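You operate a simulated robot arm through the tools that you are given. There is no shell and no other tool. Be economical: measure what you need, move in short steps, check, and stop when the job is done.

The job below is to be done with a simulated robot arm. You get a single attempt, and the scene is never put back.

Task
Mix the two inks on the swatch card to its shade on the white tile.
Fine: orange paddle; the upper ink covers the ringed spot, the lower the crossed one; work out all streaks; paddle back in its pot; the tins stay open.

The check looks at the end state, three seconds after you hand in, the way a careful person would. Anything else that was tipped, shoved, dropped, spilled or broken makes it a failure. A push-on lid holds only when it is set on centred and level and pressed home; a screw cap is set on level and turned clockwise until tight.

Robot
A 7-joint arm with a two-finger parallel gripper, fixed in place. Base frame: the origin is at the foot of the arm, x ahead of it, y to its left, z up; the work surface is at about z = 0.88. Lengths are in m, angles in rad, forces in N, time in s.
With the tool pointing down near the work surface it reaches from about 0.28 to 0.72 m from the base axis. Its first joint turns from -2.007 to 2.007 rad. Payload 3.91 kg.
Tool frame: the origin (TCP) lies between the finger pads and is the grasp point; the fingertips stand 0.03 m ahead of it; z points along the fingers, y is the line along which they close. The gripper opens to 0.11 m. The fingers are 0.02 m wide and 0.01 m thick; the gripper's body (0.048 by 0.112 m) begins 0.055 m behind the TCP.
Orientation is that of the tool frame in the base frame, as a unit quaternion [x, y, z, w]. With the fingers straight down and closing along the base's y, the tool's x points along the base's -x, its y along +y and its z along -z.

Tools
- The arm moves only by the tool servo_tool. Its argument "targets" is a list of rows, each a list of 7 numbers: the turn, a rotation vector about the tool's x, y, z in rad, then the shift along the tool's x, y, z in m, then the finger opening in m, from 0 to 0.11. In form: [[rx, ry, rz, tx, ty, tz, gripper], ...]. A call has 1 to 20 rows; each row is the pose to reach, as a shift and turn from the pose commanded when the call began, along the tool's axes at that moment. Rows are played at 5 a second. More than 0.05 m and 0.15 rad between two rows, or a gripper value outside its range, and nothing of the call is played. A pose out of reach is approached as far as the arm can. The call stops where the force on the tool passes 40 N (or 10 N more than at its start, if that is more) or the arm is blocked; 0.2 s more then pass. Each finger travels about 0.108 m/s and halts on what it meets, pressing with about 42 N; the grip force reading is that of the motor and also rises with nothing between the fingers. The clock runs only during rows and for 0.2 s after the last one: add rows that repeat a pose to give the fingers time. The reply holds the time, the measured pose of the TCP, the force on the tool along the base axes, the opening and the grip force, in the units named above and with some noise.
- Cameras (640 x 400 px; columns grow to the right, rows downward): "scene" is fixed at [0.2215, 0.5003, 1.5958]; the picture's right is [-0.57, -0.82, 0.00], its down [-0.63, 0.44, -0.64] and it looks along [0.53, -0.37, -0.76] (base axes); focal length 349 px, centre (320, 200). "wrist" rides on the gripper at [-0.036, 0, -0.057] in the tool frame; the picture's right is [0.00, -1.00, 0.00], its down [0.97, 0.00, -0.24] and it looks along [0.24, 0.00, 0.97] (tool axes); focal length 218 px, centre (320, 200). There is no depth. A picture from a camera that has moved, and an enlarged one, comes with that camera's place and axes in the base frame and with its lens.
- snapshot(camera): a new picture of that camera. No time passes.
- slide_trunk(by): slides the trunk up (or, below 0, down) by that many m; the arm rides with it, the base frame stays. It gives what a move gives, with no picture.
- close_up(camera, box): a new picture of the part [left, top, right, bottom] of that camera's present view, enlarged. No time passes.
- close_job(): hands the job in; it is judged then, once.

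Go step by step. Nothing tells you positions but the pictures and the camera data: compare them with the known pose of the tool, close in by small moves and look again before you grip or let go. The budget is 120 turns and 84 pictures, counting those below and the enlarged ones. Unless the task says otherwise, let go and move clear before handing in, and close with one line.

The tools are called after "Request:" as name(argument=value, ...) on one line, values as JSON. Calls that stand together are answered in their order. servo_tool: Moves the arm, as the interface text tells. Its arguments: {"type":"object","properties":{"targets":{"type":"array","items":{"type":"array","items":{"type":"number"}}}},"required":["targets"]} The other tools are called the same way: slide_trunk (by) slides the trunk up or down; snapshot (camera) takes a picture; close_up (camera, box) takes an enlarged picture of a part of a camera's view; close_job () hands the job in.

At the start:

```text
time_s: 0.0
tcp_pos: [0.4122, 0.2051, 1.324]
tcp_rot: [0.0, 1.0, 0.001, 0.001]
contact_force: [-0.6, 0.1, -0.3]
finger_gap: 0.1101
grasp_force: 0.0
trunk travel left (down, up): [-0.925, 0.065]
```

scene: 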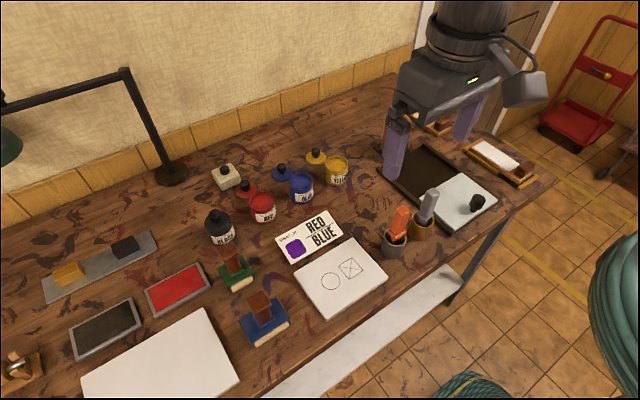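
wrist: 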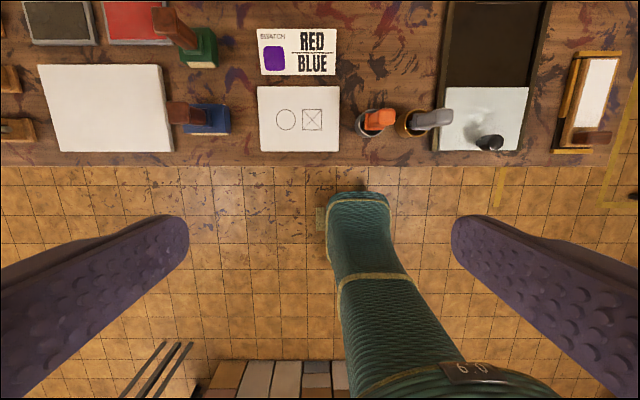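

I see the table with small ink tins, a swatch card (RED over BLUE), a white tile with a ringed and a crossed spot, and two paddles in pots. I'll look closer before moving.

Request:
close_up(camera="scene", box=[200, 140, 360, 240])

Request:
close_up(camera="scene", box=[270, 170, 450, 320])

Request:
close_up(camera="wrist", box=[240, 0, 540, 170])

```text
4.00 times, centred on (280, 190) of scene
camera zoom: at [0.2215, 0.5003, 1.5958], right [-0.57, -0.82, 0.0], down [-0.63, 0.44, -0.64], along [0.53, -0.37, -0.76], focal length 1397 px, centre (480, 240)
```

zoom: 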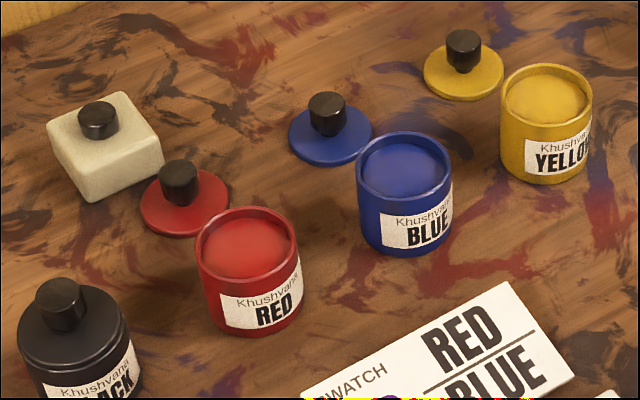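

```text
2.67 times, centred on (360, 245) of scene
camera zoom: at [0.2215, 0.5003, 1.5958], right [-0.57, -0.82, 0.0], down [-0.63, 0.44, -0.64], along [0.53, -0.37, -0.76], focal length 932 px, centre (213, 80)
```

zoom: 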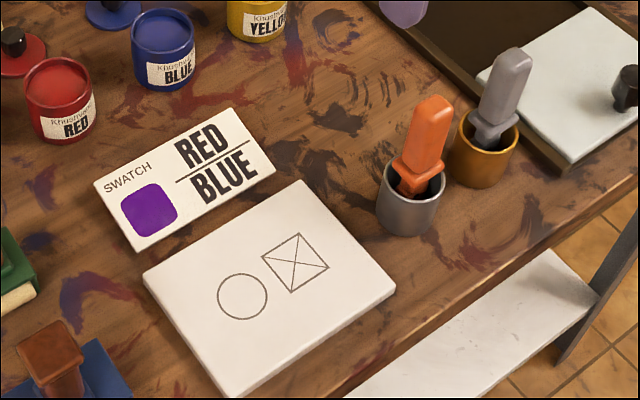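

```text
2.13 times, centred on (390, 85) of wrist
camera zoom: at [0.4464, 0.2059, 1.3805], right [0.0, -1.0, 0.0], down [-0.97, 0.0, 0.24], along [-0.24, 0.0, -0.97], focal length 466 px, centre (171, 445)
```

zoom: 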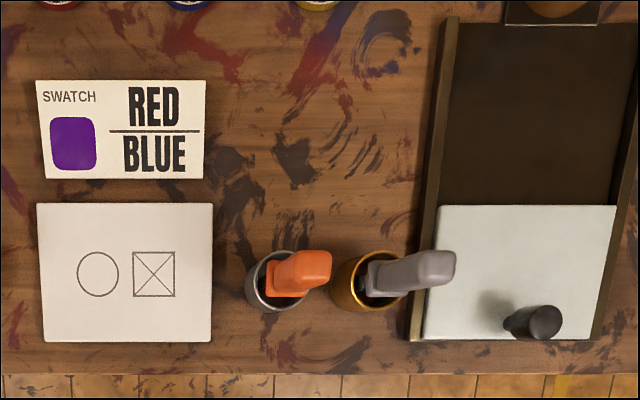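

The red and blue tins are open, at about (0.76, 0.30) and (0.76, 0.18), and the orange paddle stands in the grey pot at about (0.495, 0.11). I'll move above the paddle for a better look.

Request:
servo_tool(targets=[[0, 0, 0, -0.02, -0.024, 0.03, 0.11], [0, 0, 0, -0.04, -0.048, 0.06, 0.11], [0, 0, 0, -0.06, -0.072, 0.09, 0.11], [0, 0, 0, -0.083, -0.095, 0.12, 0.11], [0, 0, 0, -0.083, -0.095, 0.12, 0.11]])

Request:
snapshot(camera="wrist")

Request:
snapshot(camera="scene")

```text
time_s: 1.2
tcp_pos: [0.495, 0.1126, 1.204]
tcp_rot: [-0.001, 1.0, 0.0, 0.001]
contact_force: [0.1, -0.1, 0.0]
finger_gap: 0.1099
grasp_force: 0.0
trunk travel left (down, up): [-0.925, 0.065]
```

```text
78 pictures are left
camera wrist: at [0.5302, 0.1118, 1.2605], right [0.0, -1.0, 0.0], down [-0.97, 0.0, 0.24], along [-0.24, 0.0, -0.97], focal length 218 px, centre (320, 200)
```

wrist: 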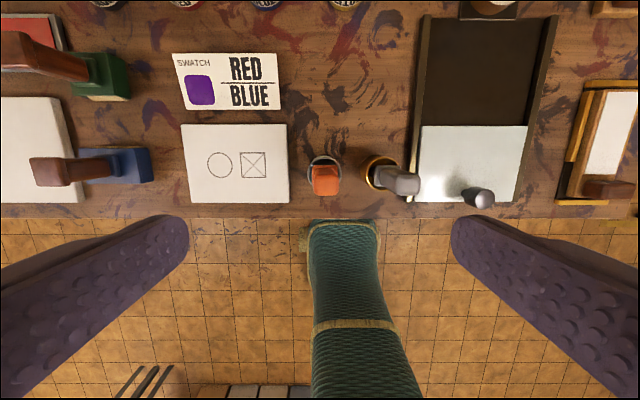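

```text
77 pictures are left
```

scene: 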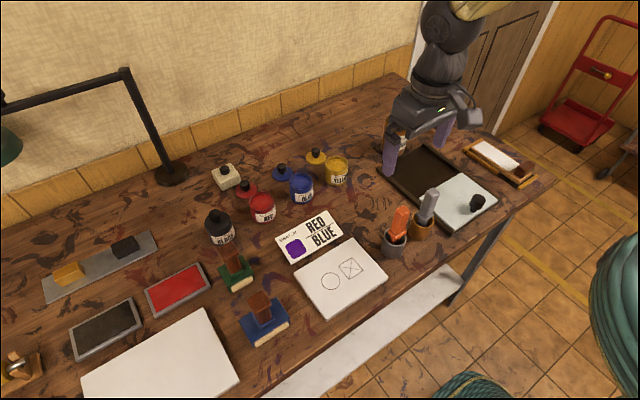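

The gripper is above the paddle. I'll enlarge to see the handle's orientation.

Request:
close_up(camera="wrist", box=[280, 140, 440, 220])

Request:
close_up(camera="scene", box=[370, 180, 450, 270])

```text
4.00 times, centred on (360, 180) of wrist
camera zoom: at [0.5302, 0.1118, 1.2605], right [0.0, -1.0, 0.0], down [-0.97, 0.0, 0.24], along [-0.24, 0.0, -0.97], focal length 873 px, centre (160, 280)
```

zoom: 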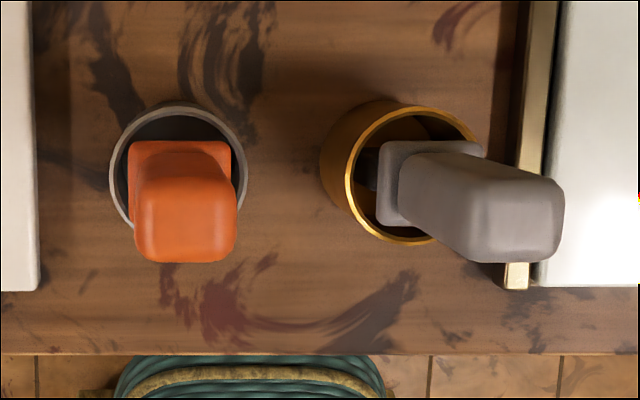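

```text
4.44 times, centred on (410, 225) of scene
camera zoom: at [0.2215, 0.5003, 1.5958], right [-0.57, -0.82, 0.0], down [-0.63, 0.44, -0.64], along [0.53, -0.37, -0.76], focal length 1552 px, centre (-80, 89)
```

zoom: 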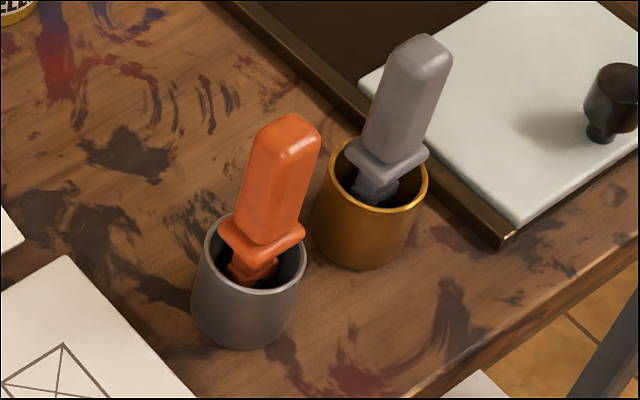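

The handle is about 25 mm wide along y, with its axis at about (0.492, 0.105) and its top near z = 1.04. I'll narrow the fingers and descend over it partway, then check.

Request:
servo_tool(targets=[[0, 0, 0, 0.003, -0.0075, 0.03, 0.065], [0, 0, 0, 0.003, -0.0075, 0.07, 0.065], [0, 0, 0, 0.003, -0.0075, 0.11, 0.065], [0, 0, 0, 0.003, -0.0075, 0.125, 0.065], [0, 0, 0, 0.003, -0.0075, 0.125, 0.065]])

Request:
snapshot(camera="wrist")

Request:
close_up(camera="scene", box=[340, 120, 500, 270])

```text
time_s: 2.4
tcp_pos: [0.4906, 0.1029, 1.0788]
tcp_rot: [0.0, 1.0, 0.0, 0.001]
contact_force: [-0.1, -0.4, 0.2]
finger_gap: 0.0652
grasp_force: 0.0
trunk travel left (down, up): [-0.925, 0.065]
```

```text
74 pictures are left
camera wrist: at [0.5252, 0.1027, 1.1352], right [0.0, -1.0, 0.0], down [-0.97, 0.0, 0.24], along [-0.24, 0.0, -0.97], focal length 218 px, centre (320, 200)
```

wrist: 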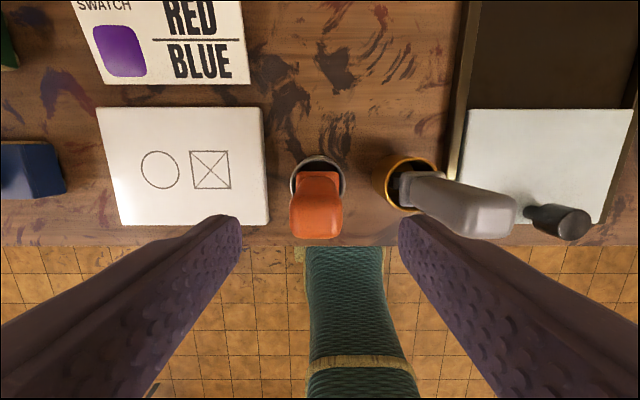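

```text
2.67 times, centred on (420, 195) of scene
camera zoom: at [0.2215, 0.5003, 1.5958], right [-0.57, -0.82, 0.0], down [-0.63, 0.44, -0.64], along [0.53, -0.37, -0.76], focal length 932 px, centre (53, 213)
```

zoom: 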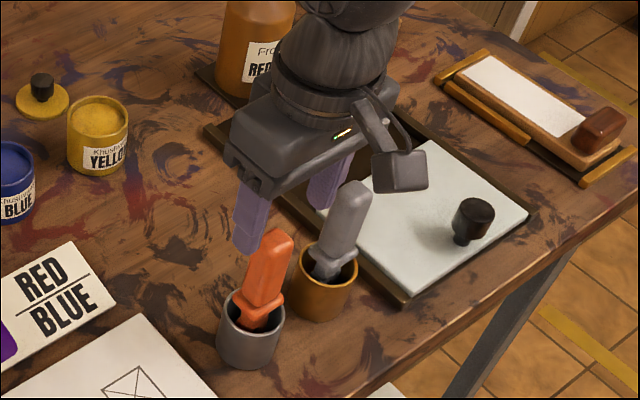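

The handle is centred between the fingers. I'll lower onto it and close.

Request:
servo_tool(targets=[[0, 0, 0, 0, 0.0015, 0.04, 0.065], [0, 0, 0, 0, 0.0015, 0.082, 0.065], [0, 0, 0, 0, 0.0015, 0.082, 0.04], [0, 0, 0, 0, 0.0015, 0.082, 0.015], [0, 0, 0, 0, 0.0015, 0.082, 0.015], [0, 0, 0, 0, 0.0015, 0.082, 0.015]])

Request:
snapshot(camera="wrist")

Request:
close_up(camera="scene", box=[340, 120, 500, 270])

```text
time_s: 3.8
tcp_pos: [0.4892, 0.1052, 0.9943]
tcp_rot: [-0.001, 1.0, 0.0, 0.0]
contact_force: [-0.7, 0.2, 2.5]
finger_gap: 0.0274
grasp_force: 41.7
trunk travel left (down, up): [-0.925, 0.065]
```

```text
72 pictures are left
camera wrist: at [0.5246, 0.1061, 1.0511], right [0.0, -1.0, 0.0], down [-0.97, 0.0, 0.24], along [-0.24, 0.0, -0.97], focal length 218 px, centre (320, 200)
```

wrist: 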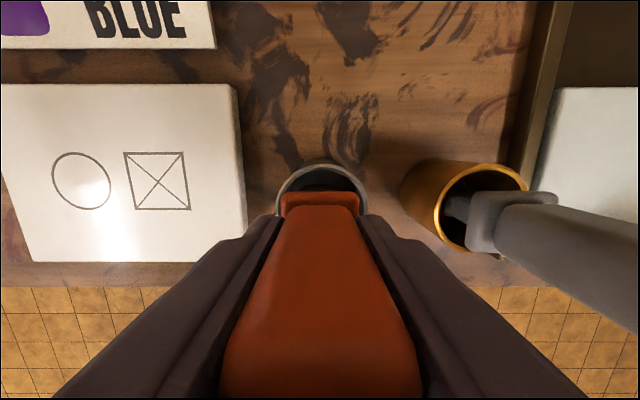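

```text
2.67 times, centred on (420, 195) of scene
camera zoom: at [0.2215, 0.5003, 1.5958], right [-0.57, -0.82, 0.0], down [-0.63, 0.44, -0.64], along [0.53, -0.37, -0.76], focal length 932 px, centre (53, 213)
```

zoom: 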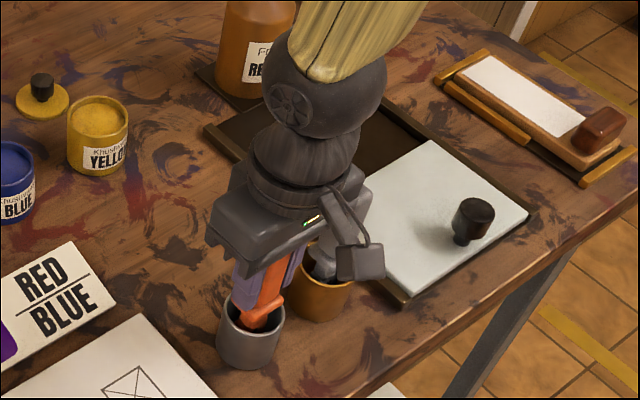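

The paddle is gripped (27 mm gap) at TCP (0.489, 0.105, 0.994), which is also the return pose. I'll lift it straight up and look at the blade.

Request:
servo_tool(targets=[[0, 0, 0, 0, 0, -0.02, 0.015], [0, 0, 0, 0, 0, -0.05, 0.015], [0, 0, 0, 0, 0, -0.09, 0.015], [0, 0, 0, 0, 0, -0.13, 0.015], [0, 0, 0, 0, 0, -0.16, 0.015], [0, 0, 0, 0, 0, -0.16, 0.015]])

Request:
snapshot(camera="wrist")

Request:
close_up(camera="scene", box=[340, 80, 500, 270])

```text
time_s: 5.2
tcp_pos: [0.491, 0.1048, 1.1554]
tcp_rot: [0.001, 1.0, 0.0, -0.001]
contact_force: [0.3, 0.5, -0.8]
finger_gap: 0.0272
grasp_force: 42.1
trunk travel left (down, up): [-0.925, 0.065]
```

```text
70 pictures are left
camera wrist: at [0.5252, 0.105, 1.212], right [0.0, -1.0, 0.0], down [-0.97, 0.0, 0.24], along [-0.24, 0.0, -0.97], focal length 218 px, centre (320, 200)
```

wrist: 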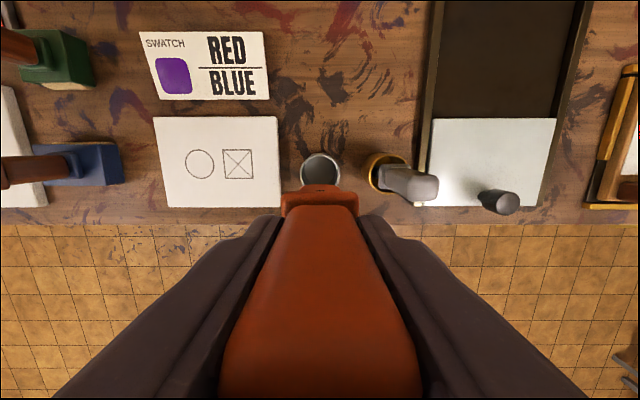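

```text
2.11 times, centred on (420, 175) of scene
camera zoom: at [0.2215, 0.5003, 1.5958], right [-0.57, -0.82, 0.0], down [-0.63, 0.44, -0.64], along [0.53, -0.37, -0.76], focal length 735 px, centre (110, 253)
```

zoom: 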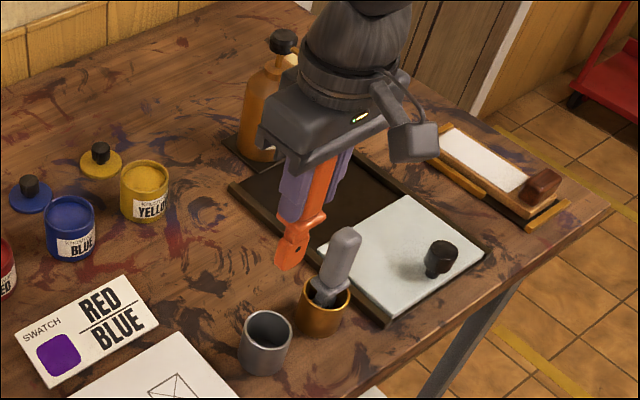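

The blade is clear and its tip is about 0.11 m beyond the TCP. I'll carry it high towards the red tin and look down at the tins.

Request:
servo_tool(targets=[[0, 0, 0, -0.022, 0.032, 0, 0.015], [0, 0, 0, -0.044, 0.065, 0, 0.015], [0, 0, 0, -0.066, 0.098, 0, 0.015], [0, 0, 0, -0.088, 0.13, 0, 0.015], [0, 0, 0, -0.11, 0.162, 0, 0.015], [0, 0, 0, -0.13, 0.195, 0, 0.015], [0, 0, 0, -0.13, 0.195, 0, 0.015]])

Request:
snapshot(camera="wrist")

```text
time_s: 6.8
tcp_pos: [0.6198, 0.298, 1.1559]
tcp_rot: [0.0, 1.0, 0.0, 0.0]
contact_force: [-0.7, 0.7, -0.4]
finger_gap: 0.0274
grasp_force: 41.8
trunk travel left (down, up): [-0.925, 0.065]
```

```text
68 pictures are left
camera wrist: at [0.6555, 0.2981, 1.2122], right [0.0, -1.0, 0.0], down [-0.97, 0.0, 0.24], along [-0.24, 0.0, -0.97], focal length 218 px, centre (320, 200)
```

wrist: 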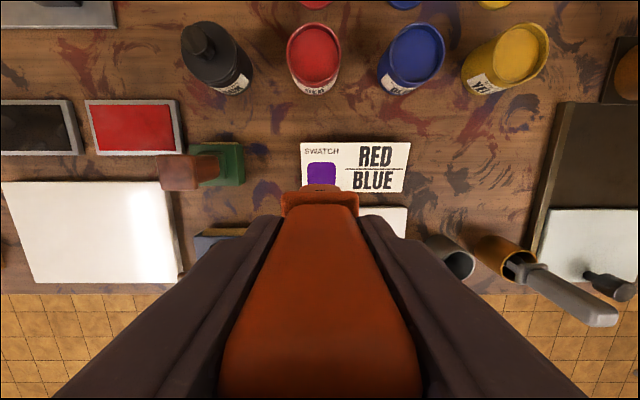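

Request:
close_up(camera="wrist", box=[260, 0, 460, 110])

Request:
close_up(camera="scene", box=[230, 160, 330, 230])

```text
3.20 times, centred on (360, 55) of wrist
camera zoom: at [0.6555, 0.2981, 1.2122], right [0.0, -1.0, 0.0], down [-0.97, 0.0, 0.24], along [-0.24, 0.0, -0.97], focal length 698 px, centre (192, 664)
```

zoom: 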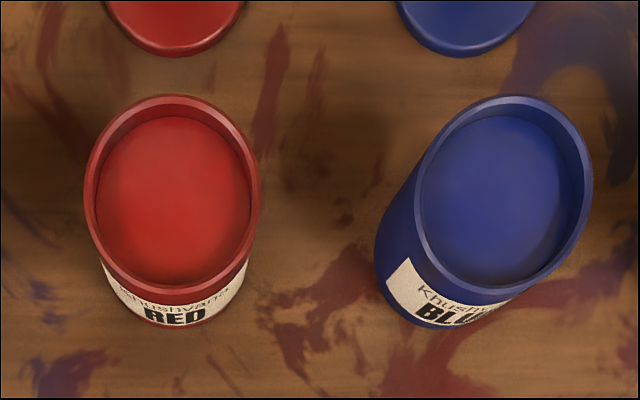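

```text
5.71 times, centred on (280, 195) of scene
camera zoom: at [0.2215, 0.5003, 1.5958], right [-0.57, -0.82, 0.0], down [-0.63, 0.44, -0.64], along [0.53, -0.37, -0.76], focal length 1996 px, centre (549, 229)
```

zoom: 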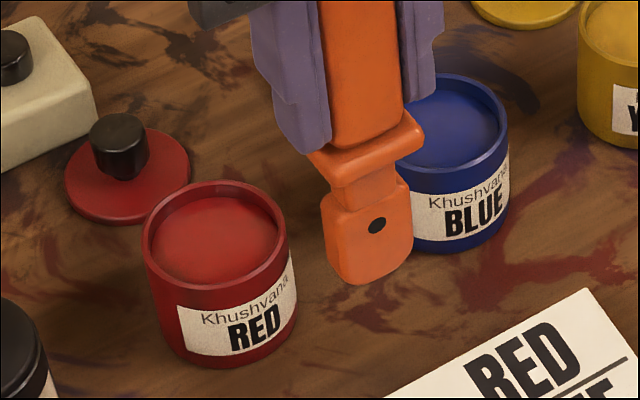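

From the two views, the red rim is centred at (0.748, 0.304, 0.954) and the blue at about (0.749, 0.195, 0.955), with the ink about 1 cm below the rim. To gain reach I'll tilt the tool outward 0.5 rad and hover the blade tip above red.

Request:
servo_tool(targets=[[0, -0.1, 0, -0.015, 0.001, 0.0, 0.015], [0, -0.2, 0, -0.03, 0.002, 0.01, 0.015], [0, -0.3, 0, -0.045, 0.004, 0.025, 0.015], [0, -0.4, 0, -0.06, 0.0065, 0.04, 0.015], [0, -0.5, 0, -0.076, 0.0065, 0.058, 0.015], [0, -0.5, 0, -0.076, 0.0065, 0.058, 0.015]])

Request:
snapshot(camera="wrist")

Request:
close_up(camera="scene", box=[220, 150, 340, 230])

```text
time_s: 8.2
tcp_pos: [0.698, 0.3052, 1.0979]
tcp_rot: [0.001, 0.969, -0.001, 0.248]
contact_force: [-0.2, -1.0, -1.0]
finger_gap: 0.0277
grasp_force: 42.9
trunk travel left (down, up): [-0.925, 0.065]
```

```text
65 pictures are left
camera wrist: at [0.7018, 0.3044, 1.1643], right [0.0, -1.0, 0.0], down [-0.97, 0.0, -0.26], along [0.26, 0.0, -0.97], focal length 218 px, centre (320, 200)
```

wrist: 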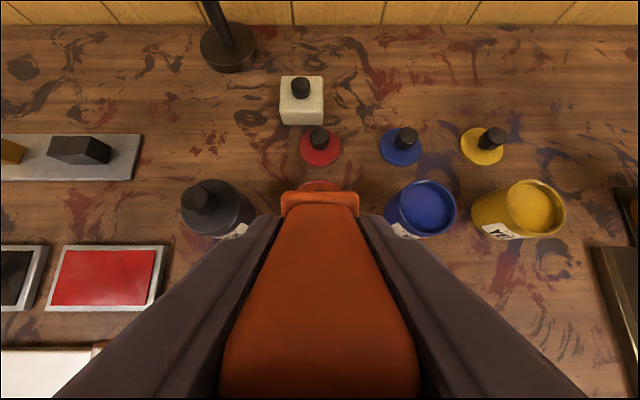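

```text
5.00 times, centred on (280, 190) of scene
camera zoom: at [0.2215, 0.5003, 1.5958], right [-0.57, -0.82, 0.0], down [-0.63, 0.44, -0.64], along [0.53, -0.37, -0.76], focal length 1747 px, centre (520, 250)
```

zoom: 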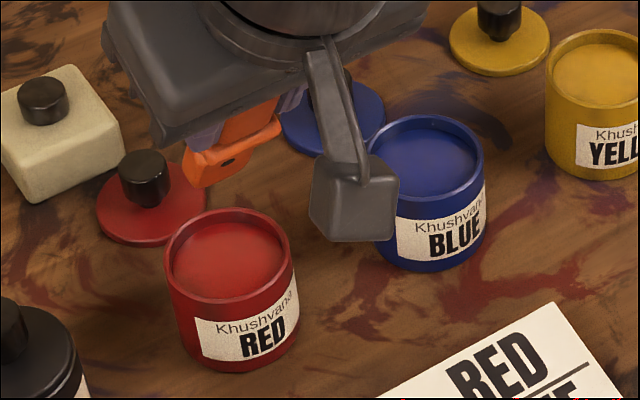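

The tip hovers correctly over the red tin. I'll lower straight into the ink to about 1.5 cm deep, and lift out again.

Request:
servo_tool(targets=[[0, 0, 0, 0.012, 0, 0.016, 0.015], [0, 0, 0, 0.022, 0, 0.034, 0.015], [0, 0, 0, 0.034, 0, 0.054, 0.015], [0, 0, 0, 0.034, 0, 0.054, 0.015]])

Request:
close_up(camera="scene", box=[220, 150, 340, 230])

```text
time_s: 9.2
tcp_pos: [0.692, 0.3047, 1.0345]
tcp_rot: [0.0, 0.969, 0.0, 0.248]
contact_force: [-0.4, 0.5, -0.1]
finger_gap: 0.0273
grasp_force: 41.7
trunk travel left (down, up): [-0.925, 0.065]
```

```text
5.00 times, centred on (280, 190) of scene
camera zoom: at [0.2215, 0.5003, 1.5958], right [-0.57, -0.82, 0.0], down [-0.63, 0.44, -0.64], along [0.53, -0.37, -0.76], focal length 1747 px, centre (520, 250)
```

zoom: 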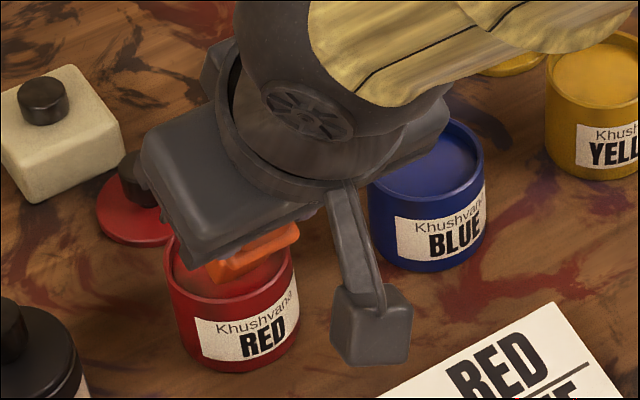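

The blade is in the red ink with no contact force. I'll lift out and check the coating.

Request:
servo_tool(targets=[[0, 0, 0, -0.012, 0, -0.022, 0.015], [0, 0, 0, -0.03, 0, -0.055, 0.015], [0, 0, 0, -0.048, 0, -0.088, 0.015], [0, 0, 0, -0.048, 0, -0.088, 0.015]])

Request:
close_up(camera="scene", box=[220, 150, 340, 230])

```text
time_s: 10.2
tcp_pos: [0.695, 0.3052, 1.1333]
tcp_rot: [0.0, 0.969, 0.0, 0.246]
contact_force: [0.0, 0.6, -0.7]
finger_gap: 0.0274
grasp_force: 41.9
trunk travel left (down, up): [-0.925, 0.065]
```

```text
5.00 times, centred on (280, 190) of scene
camera zoom: at [0.2215, 0.5003, 1.5958], right [-0.57, -0.82, 0.0], down [-0.63, 0.44, -0.64], along [0.53, -0.37, -0.76], focal length 1747 px, centre (520, 250)
```

zoom: 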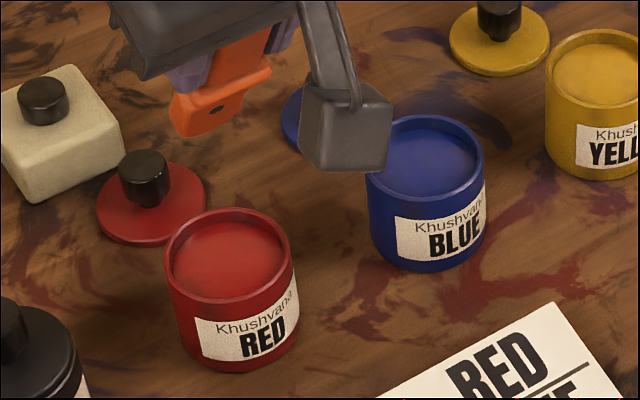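

Request:
close_up(camera="scene", box=[240, 150, 290, 182])

```text
12.50 times, centred on (265, 166) of scene
camera zoom: at [0.2215, 0.5003, 1.5958], right [-0.57, -0.82, 0.0], down [-0.63, 0.44, -0.64], along [0.53, -0.37, -0.76], focal length 4366 px, centre (1008, 625)
```

zoom: 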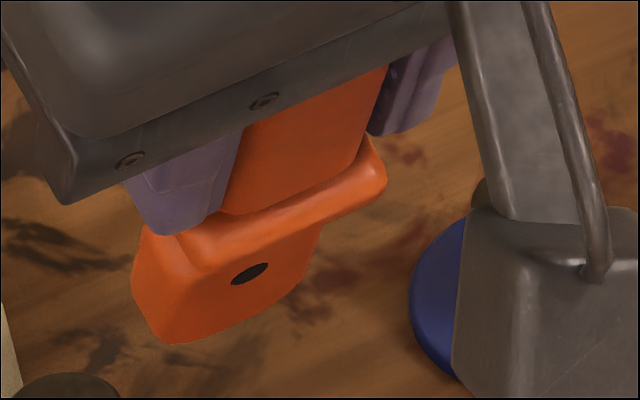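

The blade is still clean, so the tip is only about 0.097 m beyond the TCP and I stopped just above the ink. I'll dip about 2 cm deeper.

Request:
servo_tool(targets=[[0, 0, 0, 0.016, 0, 0.036, 0.015], [0, 0, 0, 0.034, 0, 0.072, 0.015], [0, 0, 0, 0.044, 0, 0.091, 0.015], [0, 0, 0, 0.053, 0, 0.108, 0.015], [0, 0, 0, 0.053, 0, 0.108, 0.015]])

Request:
close_up(camera="scene", box=[220, 150, 340, 230])

```text
time_s: 11.4
tcp_pos: [0.6964, 0.3062, 1.0209]
tcp_rot: [0.0, 0.968, 0.002, 0.252]
contact_force: [-7.3, -1.5, 31.5]
finger_gap: 0.0273
grasp_force: 42.0
trunk travel left (down, up): [-0.925, 0.065]
```

```text
5.00 times, centred on (280, 190) of scene
camera zoom: at [0.2215, 0.5003, 1.5958], right [-0.57, -0.82, 0.0], down [-0.63, 0.44, -0.64], along [0.53, -0.37, -0.76], focal length 1747 px, centre (520, 250)
```

zoom: 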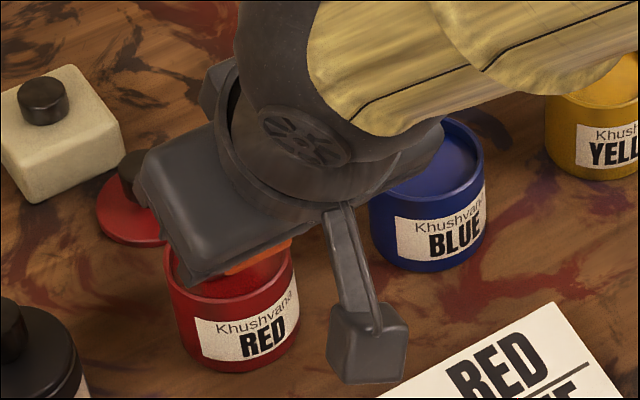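

There's an upward contact force of about 31 N, so I'm touching something solid. I'll lift straight out and look.

Request:
servo_tool(targets=[[0, 0, 0, -0.009, 0, -0.017, 0.015], [0, 0, 0, -0.027, 0, -0.05, 0.015], [0, 0, 0, -0.045, 0, -0.084, 0.015], [0, 0, 0, -0.053, 0, -0.108, 0.015], [0, 0, 0, -0.053, 0, -0.108, 0.015]])

Request:
close_up(camera="scene", box=[225, 145, 305, 235])

```text
time_s: 12.6
tcp_pos: [0.6936, 0.3071, 1.1342]
tcp_rot: [0.0, 0.969, -0.002, 0.247]
contact_force: [0.9, 0.4, -0.3]
finger_gap: 0.0273
grasp_force: 41.7
trunk travel left (down, up): [-0.925, 0.065]
```

```text
4.44 times, centred on (265, 190) of scene
camera zoom: at [0.2215, 0.5003, 1.5958], right [-0.57, -0.82, 0.0], down [-0.63, 0.44, -0.64], along [0.53, -0.37, -0.76], focal length 1552 px, centre (564, 244)
```

zoom: 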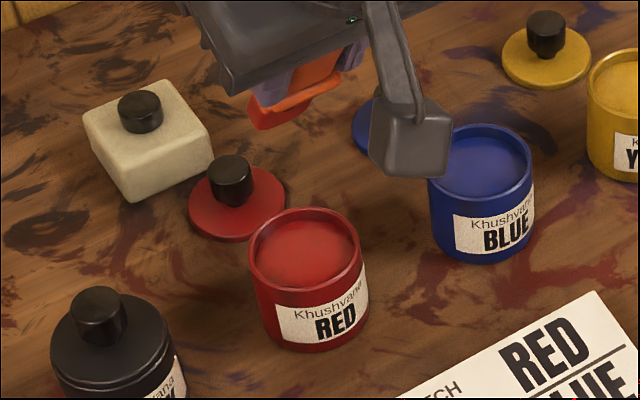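

The blade's end is now red and the tin hasn't moved. I'll check the paddle's seating, then carry it towards the ring.

Request:
close_up(camera="scene", box=[240, 150, 290, 182])

Request:
servo_tool(targets=[[0, 0.1, 0, 0.04, -0.002, -0.01, 0.015], [0, 0.2, 0, 0.08, -0.008, -0.01, 0.015], [0, 0.3, 0, 0.11, -0.014, 0.0, 0.015], [0, 0.4, 0, 0.14, -0.02, 0.01, 0.015], [0, 0.5, 0, 0.17, -0.03, 0.03, 0.015], [0, 0.5, 0, 0.17, -0.03, 0.03, 0.015]])

Request:
close_up(camera="scene", box=[260, 120, 460, 320])

```text
12.50 times, centred on (265, 166) of scene
camera zoom: at [0.2215, 0.5003, 1.5958], right [-0.57, -0.82, 0.0], down [-0.63, 0.44, -0.64], along [0.53, -0.37, -0.76], focal length 4366 px, centre (1008, 625)
```

zoom: 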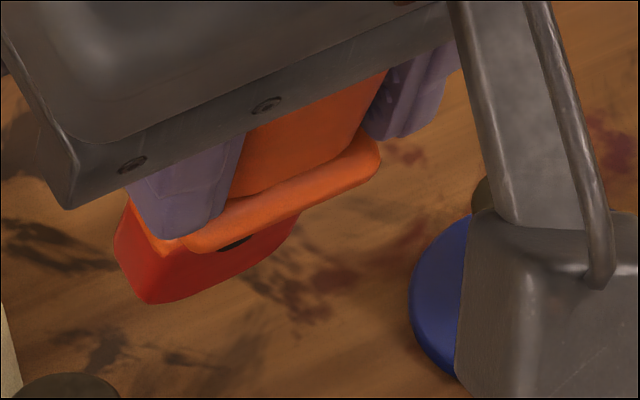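

```text
time_s: 14.0
tcp_pos: [0.557, 0.2767, 1.0288]
tcp_rot: [0.0, 1.0, -0.001, 0.0]
contact_force: [-0.9, 0.1, -0.6]
finger_gap: 0.0273
grasp_force: 41.9
trunk travel left (down, up): [-0.925, 0.065]
```

```text
2.00 times, centred on (360, 220) of scene
camera zoom: at [0.2215, 0.5003, 1.5958], right [-0.57, -0.82, 0.0], down [-0.63, 0.44, -0.64], along [0.53, -0.37, -0.76], focal length 699 px, centre (240, 160)
```

zoom: 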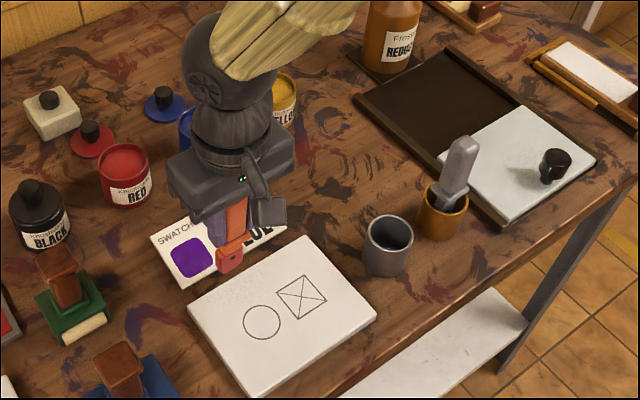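

Request:
close_up(camera="scene", box=[335, 200, 425, 270])

Request:
snapshot(camera="wrist")

```text
5.71 times, centred on (380, 235) of scene
camera zoom: at [0.2215, 0.5003, 1.5958], right [-0.57, -0.82, 0.0], down [-0.63, 0.44, -0.64], along [0.53, -0.37, -0.76], focal length 1996 px, centre (-23, 0)
```

zoom: 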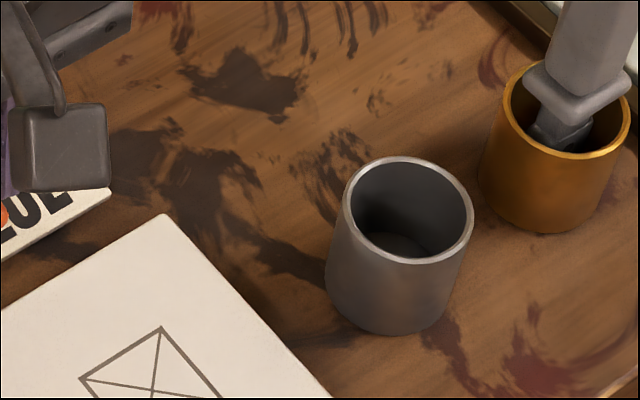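

```text
55 pictures are left
camera wrist: at [0.5922, 0.2761, 1.0853], right [0.0, -1.0, 0.0], down [-0.97, 0.0, 0.24], along [-0.24, 0.0, -0.97], focal length 218 px, centre (320, 200)
```

wrist: 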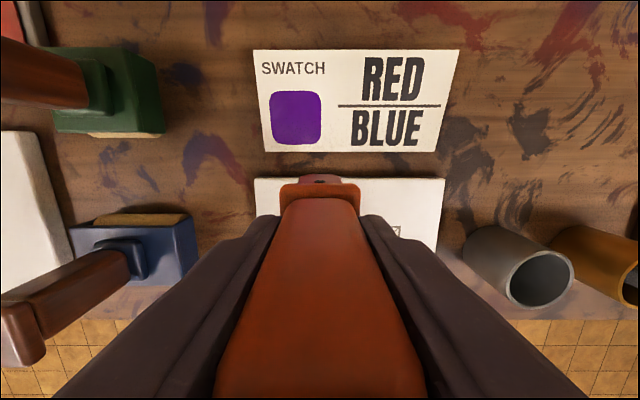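

Request:
close_up(camera="scene", box=[285, 200, 365, 265])

```text
6.15 times, centred on (325, 232) of scene
camera zoom: at [0.2215, 0.5003, 1.5958], right [-0.57, -0.82, 0.0], down [-0.63, 0.44, -0.64], along [0.53, -0.37, -0.76], focal length 2150 px, centre (289, 0)
```

zoom: 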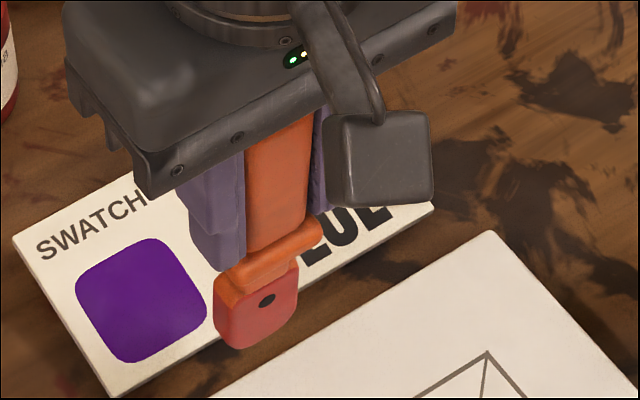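

The red-coated tip is at about (0.563, 0.277, 0.922). Next I'll move over the ring (0.501, 0.276) and lower gently to touch.

Request:
servo_tool(targets=[[0, 0, 0, 0.02, 0, -0.015, 0.015], [0, 0, 0, 0.05, 0, -0.012, 0.015], [0, 0, 0, 0.0625, 0, -0.005, 0.015], [0, 0, 0, 0.0625, 0, 0.005, 0.015], [0, 0, 0, 0.0625, 0, 0.01, 0.015], [0, 0, 0, 0.0625, 0, 0.015, 0.015]])

Request:
close_up(camera="scene", box=[290, 210, 400, 310])

```text
time_s: 15.4
tcp_pos: [0.4969, 0.2768, 1.013]
tcp_rot: [0.001, 1.0, -0.001, 0.0]
contact_force: [-0.3, -0.2, -0.8]
finger_gap: 0.0275
grasp_force: 41.7
trunk travel left (down, up): [-0.925, 0.065]
```

```text
4.00 times, centred on (345, 260) of scene
camera zoom: at [0.2215, 0.5003, 1.5958], right [-0.57, -0.82, 0.0], down [-0.63, 0.44, -0.64], along [0.53, -0.37, -0.76], focal length 1397 px, centre (220, -40)
```

zoom: 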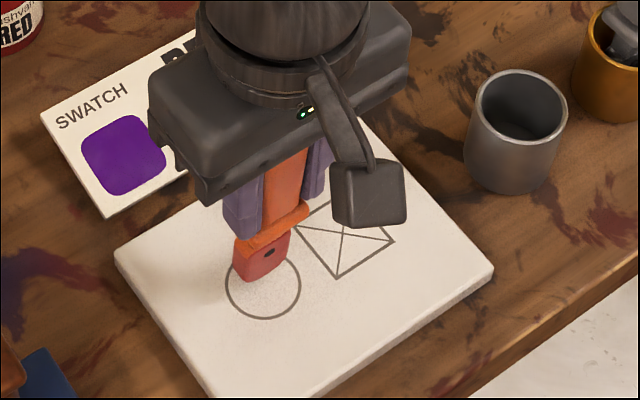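

The tip is right above the ring but not touching yet. I'll lower in small steps.

Request:
servo_tool(targets=[[0, 0, 0, 0.002, 0, 0.003, 0.015], [0, 0, 0, 0.002, 0, 0.006, 0.015], [0, 0, 0, 0.002, 0, 0.008, 0.015]])

Request:
close_up(camera="scene", box=[305, 240, 385, 310])

```text
time_s: 16.2
tcp_pos: [0.4935, 0.2759, 1.0053]
tcp_rot: [0.0, 1.0, 0.0, 0.0]
contact_force: [-0.5, -0.5, 0.0]
finger_gap: 0.0274
grasp_force: 41.7
trunk travel left (down, up): [-0.925, 0.065]
```

```text
5.71 times, centred on (345, 275) of scene
camera zoom: at [0.2215, 0.5003, 1.5958], right [-0.57, -0.82, 0.0], down [-0.63, 0.44, -0.64], along [0.53, -0.37, -0.76], focal length 1996 px, centre (177, -229)
```

zoom: 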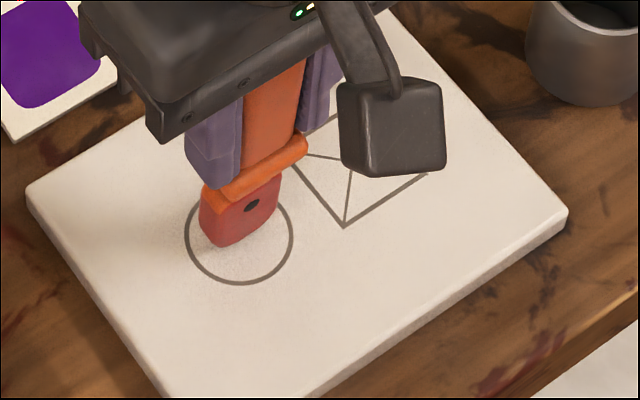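

Request:
servo_tool(targets=[[0, 0, 0, 0, 0, 0.002, 0.015], [0, 0, 0, 0, 0, 0.004, 0.015]])

```text
time_s: 16.8
tcp_pos: [0.4945, 0.2771, 1.0037]
tcp_rot: [-0.001, 1.0, 0.001, 0.001]
contact_force: [-2.2, -2.5, 20.3]
finger_gap: 0.0278
grasp_force: 41.6
trunk travel left (down, up): [-0.925, 0.065]
```

The tip touched the tile at TCP z of about 1.003. I'll lift a few centimetres and see what mark it left.

Request:
servo_tool(targets=[[0, 0, 0, 0, 0, -0.004, 0.015], [0, 0, 0, 0, 0, -0.04, 0.015], [0, 0, 0, -0.03, 0, -0.05, 0.015]])

Request:
close_up(camera="scene", box=[305, 240, 385, 310])

```text
time_s: 17.6
tcp_pos: [0.5245, 0.2764, 1.0497]
tcp_rot: [0.0, 1.0, 0.0, -0.001]
contact_force: [-0.4, -0.5, -0.4]
finger_gap: 0.0276
grasp_force: 41.9
trunk travel left (down, up): [-0.925, 0.065]
```

```text
5.71 times, centred on (345, 275) of scene
camera zoom: at [0.2215, 0.5003, 1.5958], right [-0.57, -0.82, 0.0], down [-0.63, 0.44, -0.64], along [0.53, -0.37, -0.76], focal length 1996 px, centre (177, -229)
```

zoom: 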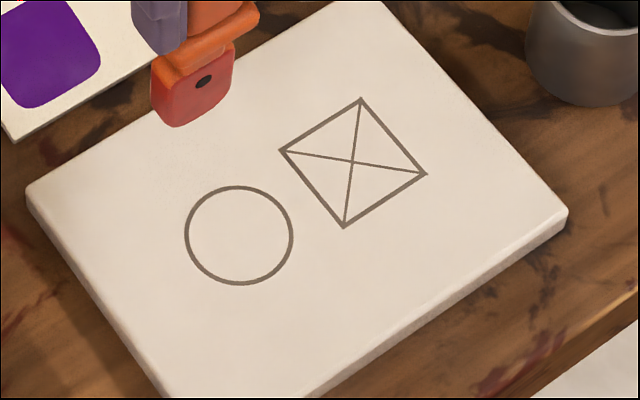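

No ink was left by a plain touch, so it probably takes a wiping contact. I'll press lightly inside the ring and stroke back and forth.

Request:
servo_tool(targets=[[0, 0, 0, 0.0345, 0, 0.03, 0.015], [0, 0, 0, 0.0345, 0, 0.044, 0.015], [0, 0, 0, 0.0345, 0, 0.0475, 0.015], [0, 0, 0, 0.0415, 0, 0.0475, 0.015], [0, 0, 0, 0.0345, 0, 0.0475, 0.015], [0, 0, 0, 0.0275, 0, 0.0475, 0.015], [0, 0, 0, 0.0345, 0, 0.0475, 0.015]])

Request:
close_up(camera="scene", box=[305, 240, 385, 310])

```text
time_s: 19.2
tcp_pos: [0.4905, 0.2776, 1.004]
tcp_rot: [0.0, 1.0, 0.0, 0.001]
contact_force: [2.0, -0.5, 4.6]
finger_gap: 0.0274
grasp_force: 42.0
trunk travel left (down, up): [-0.925, 0.065]
```

```text
5.71 times, centred on (345, 275) of scene
camera zoom: at [0.2215, 0.5003, 1.5958], right [-0.57, -0.82, 0.0], down [-0.63, 0.44, -0.64], along [0.53, -0.37, -0.76], focal length 1996 px, centre (177, -229)
```

zoom: 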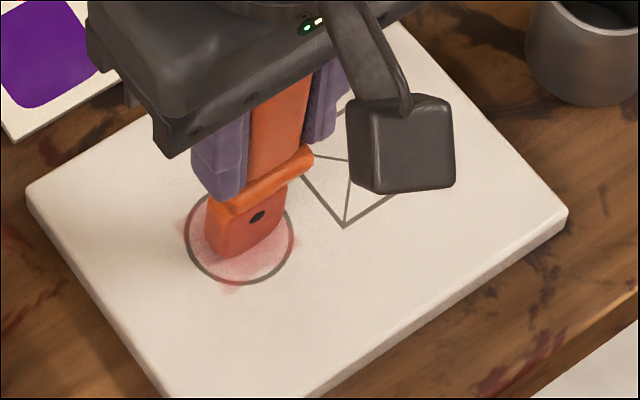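

Wiping works: pale red appears in the ring. I'll keep working strokes over the whole ring.

Request:
servo_tool(targets=[[0, 0, 0, 0.012, 0, 0, 0.015], [0, 0, 0, 0, 0.004, 0, 0.015], [0, 0, 0, -0.01, 0.006, 0, 0.015], [0, 0, 0, 0, 0.007, 0, 0.015], [0, 0, 0, 0.01, 0.006, 0, 0.015], [0, 0, 0, 0.012, 0, 0, 0.015], [0, 0, 0, 0.01, -0.006, 0, 0.015], [0, 0, 0, 0, -0.007, 0, 0.015], [0, 0, 0, -0.01, -0.006, 0, 0.015], [0, 0, 0, -0.012, 0, 0, 0.015], [0, 0, 0, -0.006, 0.006, 0, 0.015], [0, 0, 0, 0, -0.006, 0, 0.015], [0, 0, 0, 0.006, 0.006, 0, 0.015], [0, 0, 0, 0.012, -0.004, 0, 0.015], [0, 0, 0, 0, 0, 0, 0.015], [0, 0, 0, 0, 0, -0.03, 0.015], [0, 0, 0, -0.04, 0, -0.05, 0.015]])

Request:
close_up(camera="scene", box=[305, 240, 385, 310])

```text
time_s: 22.8
tcp_pos: [0.5302, 0.277, 1.0503]
tcp_rot: [0.0, 1.0, 0.0, -0.002]
contact_force: [-0.2, 0.6, -1.6]
finger_gap: 0.0274
grasp_force: 41.3
trunk travel left (down, up): [-0.925, 0.065]
```

```text
5.71 times, centred on (345, 275) of scene
camera zoom: at [0.2215, 0.5003, 1.5958], right [-0.57, -0.82, 0.0], down [-0.63, 0.44, -0.64], along [0.53, -0.37, -0.76], focal length 1996 px, centre (177, -229)
```

zoom: 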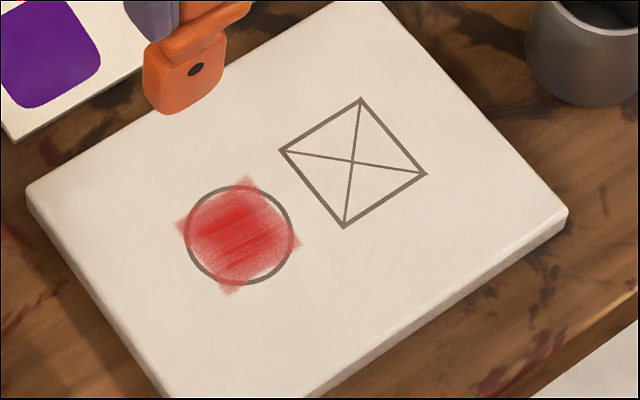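

The ring is nearly covered and the blade has given up all its ink, so it's clean again. I'll fetch a second load of red to finish the ring's edge.

Request:
servo_tool(targets=[[0, 0, 0, -0.01, 0.003, -0.04, 0.015], [0, -0.1, 0, -0.045, 0.01, -0.07, 0.015], [0, -0.2, 0, -0.085, 0.02, -0.084, 0.015], [0, -0.35, 0, -0.125, 0.028, -0.084, 0.015], [0, -0.5, 0, -0.164, 0.028, -0.084, 0.015], [0, -0.5, 0, -0.164, 0.028, -0.084, 0.015], [0, -0.5, 0, -0.166, 0.028, -0.044, 0.015], [0, -0.5, 0, -0.169, 0.028, 0.0, 0.015], [0, -0.5, 0, -0.169, 0.028, 0.018, 0.015], [0, -0.5, 0, -0.169, 0.028, 0.026, 0.015], [0, -0.5, 0, -0.169, 0.028, 0.03, 0.015]])

```text
time_s: 25.2
tcp_pos: [0.6989, 0.3044, 1.0227]
tcp_rot: [0.001, 0.969, -0.001, 0.248]
contact_force: [-0.3, 0.9, -0.2]
finger_gap: 0.0272
grasp_force: 42.2
trunk travel left (down, up): [-0.925, 0.065]
```

Request:
servo_tool(targets=[[0, 0, 0, 0.0012, 0, 0.0022, 0.015], [0, 0, 0, 0.0024, 0, 0.0044, 0.015], [0, 0, 0, 0.0034, 0, 0.0062, 0.015]])

```text
time_s: 26.0
tcp_pos: [0.6971, 0.3036, 1.0222]
tcp_rot: [-0.001, 0.968, 0.003, 0.252]
contact_force: [-2.5, -0.8, 23.1]
finger_gap: 0.0275
grasp_force: 42.4
trunk travel left (down, up): [-0.925, 0.065]
```

Contact at 23 N, so the blade is loaded. I'll lift out and return upright above the ring.

Request:
servo_tool(targets=[[0, 0, 0, -0.012, 0, -0.022, 0.015], [0, 0, 0, -0.03, 0, -0.055, 0.015], [0, 0, 0, -0.048, 0, -0.088, 0.015], [0, 0.07, 0, -0.02, -0.005, -0.107, 0.015], [0, 0.15, 0, 0.008, -0.01, -0.126, 0.015], [0, 0.22, 0, 0.035, -0.015, -0.1445, 0.015], [0, 0.3, 0, 0.07, -0.02, -0.144, 0.015], [0, 0.4, 0, 0.105, -0.024, -0.144, 0.015], [0, 0.5, 0, 0.138, -0.027, -0.1437, 0.015], [0, 0.5, 0, 0.16, -0.027, -0.122, 0.015], [0, 0.5, 0, 0.178, -0.027, -0.106, 0.015], [0, 0.5, 0, 0.178, -0.027, -0.106, 0.015]])

Request:
close_up(camera="scene", box=[305, 230, 385, 310])

```text
time_s: 28.6
tcp_pos: [0.492, 0.2767, 1.0234]
tcp_rot: [0.0, 1.0, 0.0, 0.0]
contact_force: [0.2, -0.5, -0.3]
finger_gap: 0.0273
grasp_force: 41.8
trunk travel left (down, up): [-0.925, 0.065]
```

```text
5.00 times, centred on (345, 270) of scene
camera zoom: at [0.2215, 0.5003, 1.5958], right [-0.57, -0.82, 0.0], down [-0.63, 0.44, -0.64], along [0.53, -0.37, -0.76], focal length 1747 px, centre (195, -150)
```

zoom: 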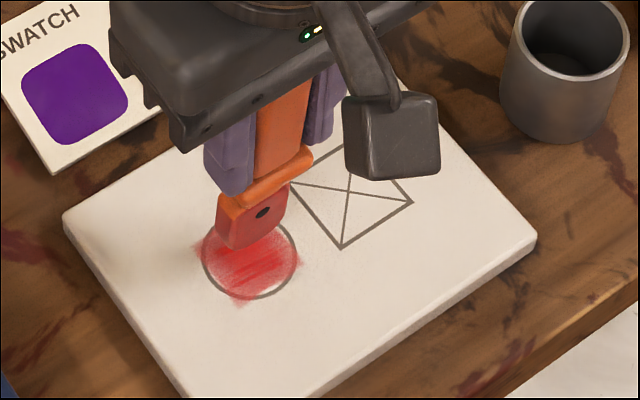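

Blade loaded and above the ring. I'll lower to light contact and check the force.

Request:
servo_tool(targets=[[0, 0, 0, 0.003, 0, 0.01, 0.015], [0, 0, 0, 0.003, 0, 0.019, 0.015], [0, 0, 0, 0.003, 0, 0.021, 0.015], [0, 0, 0, 0.003, 0, 0.023, 0.015]])

```text
time_s: 29.6
tcp_pos: [0.4889, 0.2773, 1.0043]
tcp_rot: [0.0, 1.0, 0.002, 0.002]
contact_force: [-1.2, -0.3, 19.6]
finger_gap: 0.0275
grasp_force: 42.0
trunk travel left (down, up): [-0.925, 0.065]
```

Request:
servo_tool(targets=[[0, 0, 0, 0.006, 0, -0.0015, 0.015], [0, 0, 0, 0.014, 0, -0.0015, 0.015], [0, 0, 0, 0.014, 0.005, -0.0015, 0.015], [0, 0, 0, 0.008, 0.007, -0.0015, 0.015], [0, 0, 0, 0, 0.008, -0.0015, 0.015], [0, 0, 0, -0.008, 0.006, -0.0015, 0.015], [0, 0, 0, -0.012, 0, -0.0015, 0.015], [0, 0, 0, -0.008, -0.006, -0.0015, 0.015], [0, 0, 0, 0, -0.008, -0.0015, 0.015], [0, 0, 0, 0.008, -0.007, -0.0015, 0.015], [0, 0, 0, 0.014, -0.004, -0.0015, 0.015], [0, 0, 0, 0.016, 0, -0.0015, 0.015], [0, 0, 0, 0.008, 0, -0.0015, 0.015], [0, 0, 0, 0, 0, -0.0015, 0.015], [0, 0, 0, -0.01, 0, -0.0015, 0.015], [0, 0, 0, 0, 0.002, -0.0015, 0.015], [0, 0, 0, 0.012, 0.002, -0.0015, 0.015], [0, 0, 0, 0, 0, -0.0015, 0.015], [0, 0, 0, -0.01, 0, -0.03, 0.015], [0, 0, 0, -0.05, 0, -0.05, 0.015]])

Request:
close_up(camera="scene", box=[305, 240, 385, 310])

```text
time_s: 33.8
tcp_pos: [0.5389, 0.276, 1.0491]
tcp_rot: [0.0, 1.0, -0.001, -0.002]
contact_force: [0.3, -0.3, -1.0]
finger_gap: 0.0274
grasp_force: 42.3
trunk travel left (down, up): [-0.925, 0.065]
```

```text
5.71 times, centred on (345, 275) of scene
camera zoom: at [0.2215, 0.5003, 1.5958], right [-0.57, -0.82, 0.0], down [-0.63, 0.44, -0.64], along [0.53, -0.37, -0.76], focal length 1996 px, centre (177, -229)
```

zoom: 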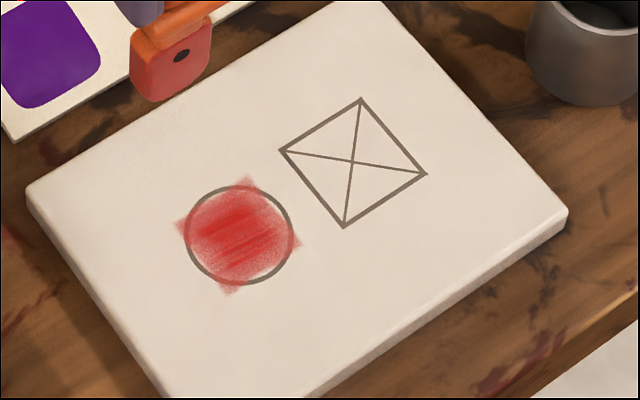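

The ring barely changed and the blade is still loaded, so I was just clear of the tile. I'll repeat with slightly lower strokes.

Request:
servo_tool(targets=[[0, 0, 0, 0.02, 0, 0.02, 0.015], [0, 0, 0, 0.05, 0, 0.035, 0.015], [0, 0, 0, 0.05, 0, 0.047, 0.015], [0, 0, 0, 0.05, 0, 0.0495, 0.015], [0, 0, 0, 0.055, 0, 0.0495, 0.015]])

```text
time_s: 35.0
tcp_pos: [0.4858, 0.2768, 1.0036]
tcp_rot: [0.0, 1.0, 0.002, 0.003]
contact_force: [7.8, -1.1, 20.5]
finger_gap: 0.0274
grasp_force: 41.8
trunk travel left (down, up): [-0.925, 0.065]
```

Request:
servo_tool(targets=[[0, 0, 0, 0.009, 0, 0, 0.015], [0, 0, 0, 0.009, 0.005, 0, 0.015], [0, 0, 0, 0.002, 0.007, 0, 0.015], [0, 0, 0, -0.006, 0.008, 0, 0.015], [0, 0, 0, -0.014, 0.006, 0, 0.015], [0, 0, 0, -0.018, 0, 0, 0.015], [0, 0, 0, -0.014, -0.006, 0, 0.015], [0, 0, 0, -0.006, -0.008, 0, 0.015], [0, 0, 0, 0.002, -0.007, 0, 0.015], [0, 0, 0, 0.008, -0.004, 0, 0.015], [0, 0, 0, 0.01, 0, 0, 0.015], [0, 0, 0, 0.002, 0, 0, 0.015], [0, 0, 0, -0.006, 0, 0, 0.015], [0, 0, 0, -0.016, 0, 0, 0.015], [0, 0, 0, -0.006, 0.002, 0, 0.015], [0, 0, 0, 0.006, 0.002, 0, 0.015], [0, 0, 0, -0.006, 0, 0, 0.015], [0, 0, 0, -0.016, 0, -0.03, 0.015], [0, 0, 0, -0.056, 0, -0.05, 0.015]])

Request:
close_up(camera="scene", box=[305, 240, 385, 310])

```text
time_s: 39.0
tcp_pos: [0.5422, 0.2768, 1.0508]
tcp_rot: [0.0, 1.0, -0.001, -0.002]
contact_force: [0.4, 0.9, -1.3]
finger_gap: 0.0275
grasp_force: 42.5
trunk travel left (down, up): [-0.925, 0.065]
```

```text
5.71 times, centred on (345, 275) of scene
camera zoom: at [0.2215, 0.5003, 1.5958], right [-0.57, -0.82, 0.0], down [-0.63, 0.44, -0.64], along [0.53, -0.37, -0.76], focal length 1996 px, centre (177, -229)
```

zoom: 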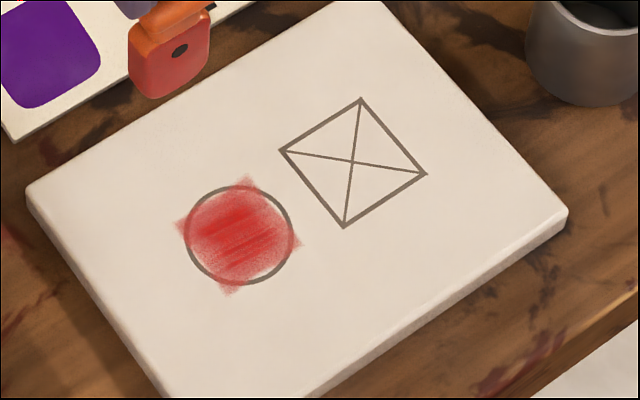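

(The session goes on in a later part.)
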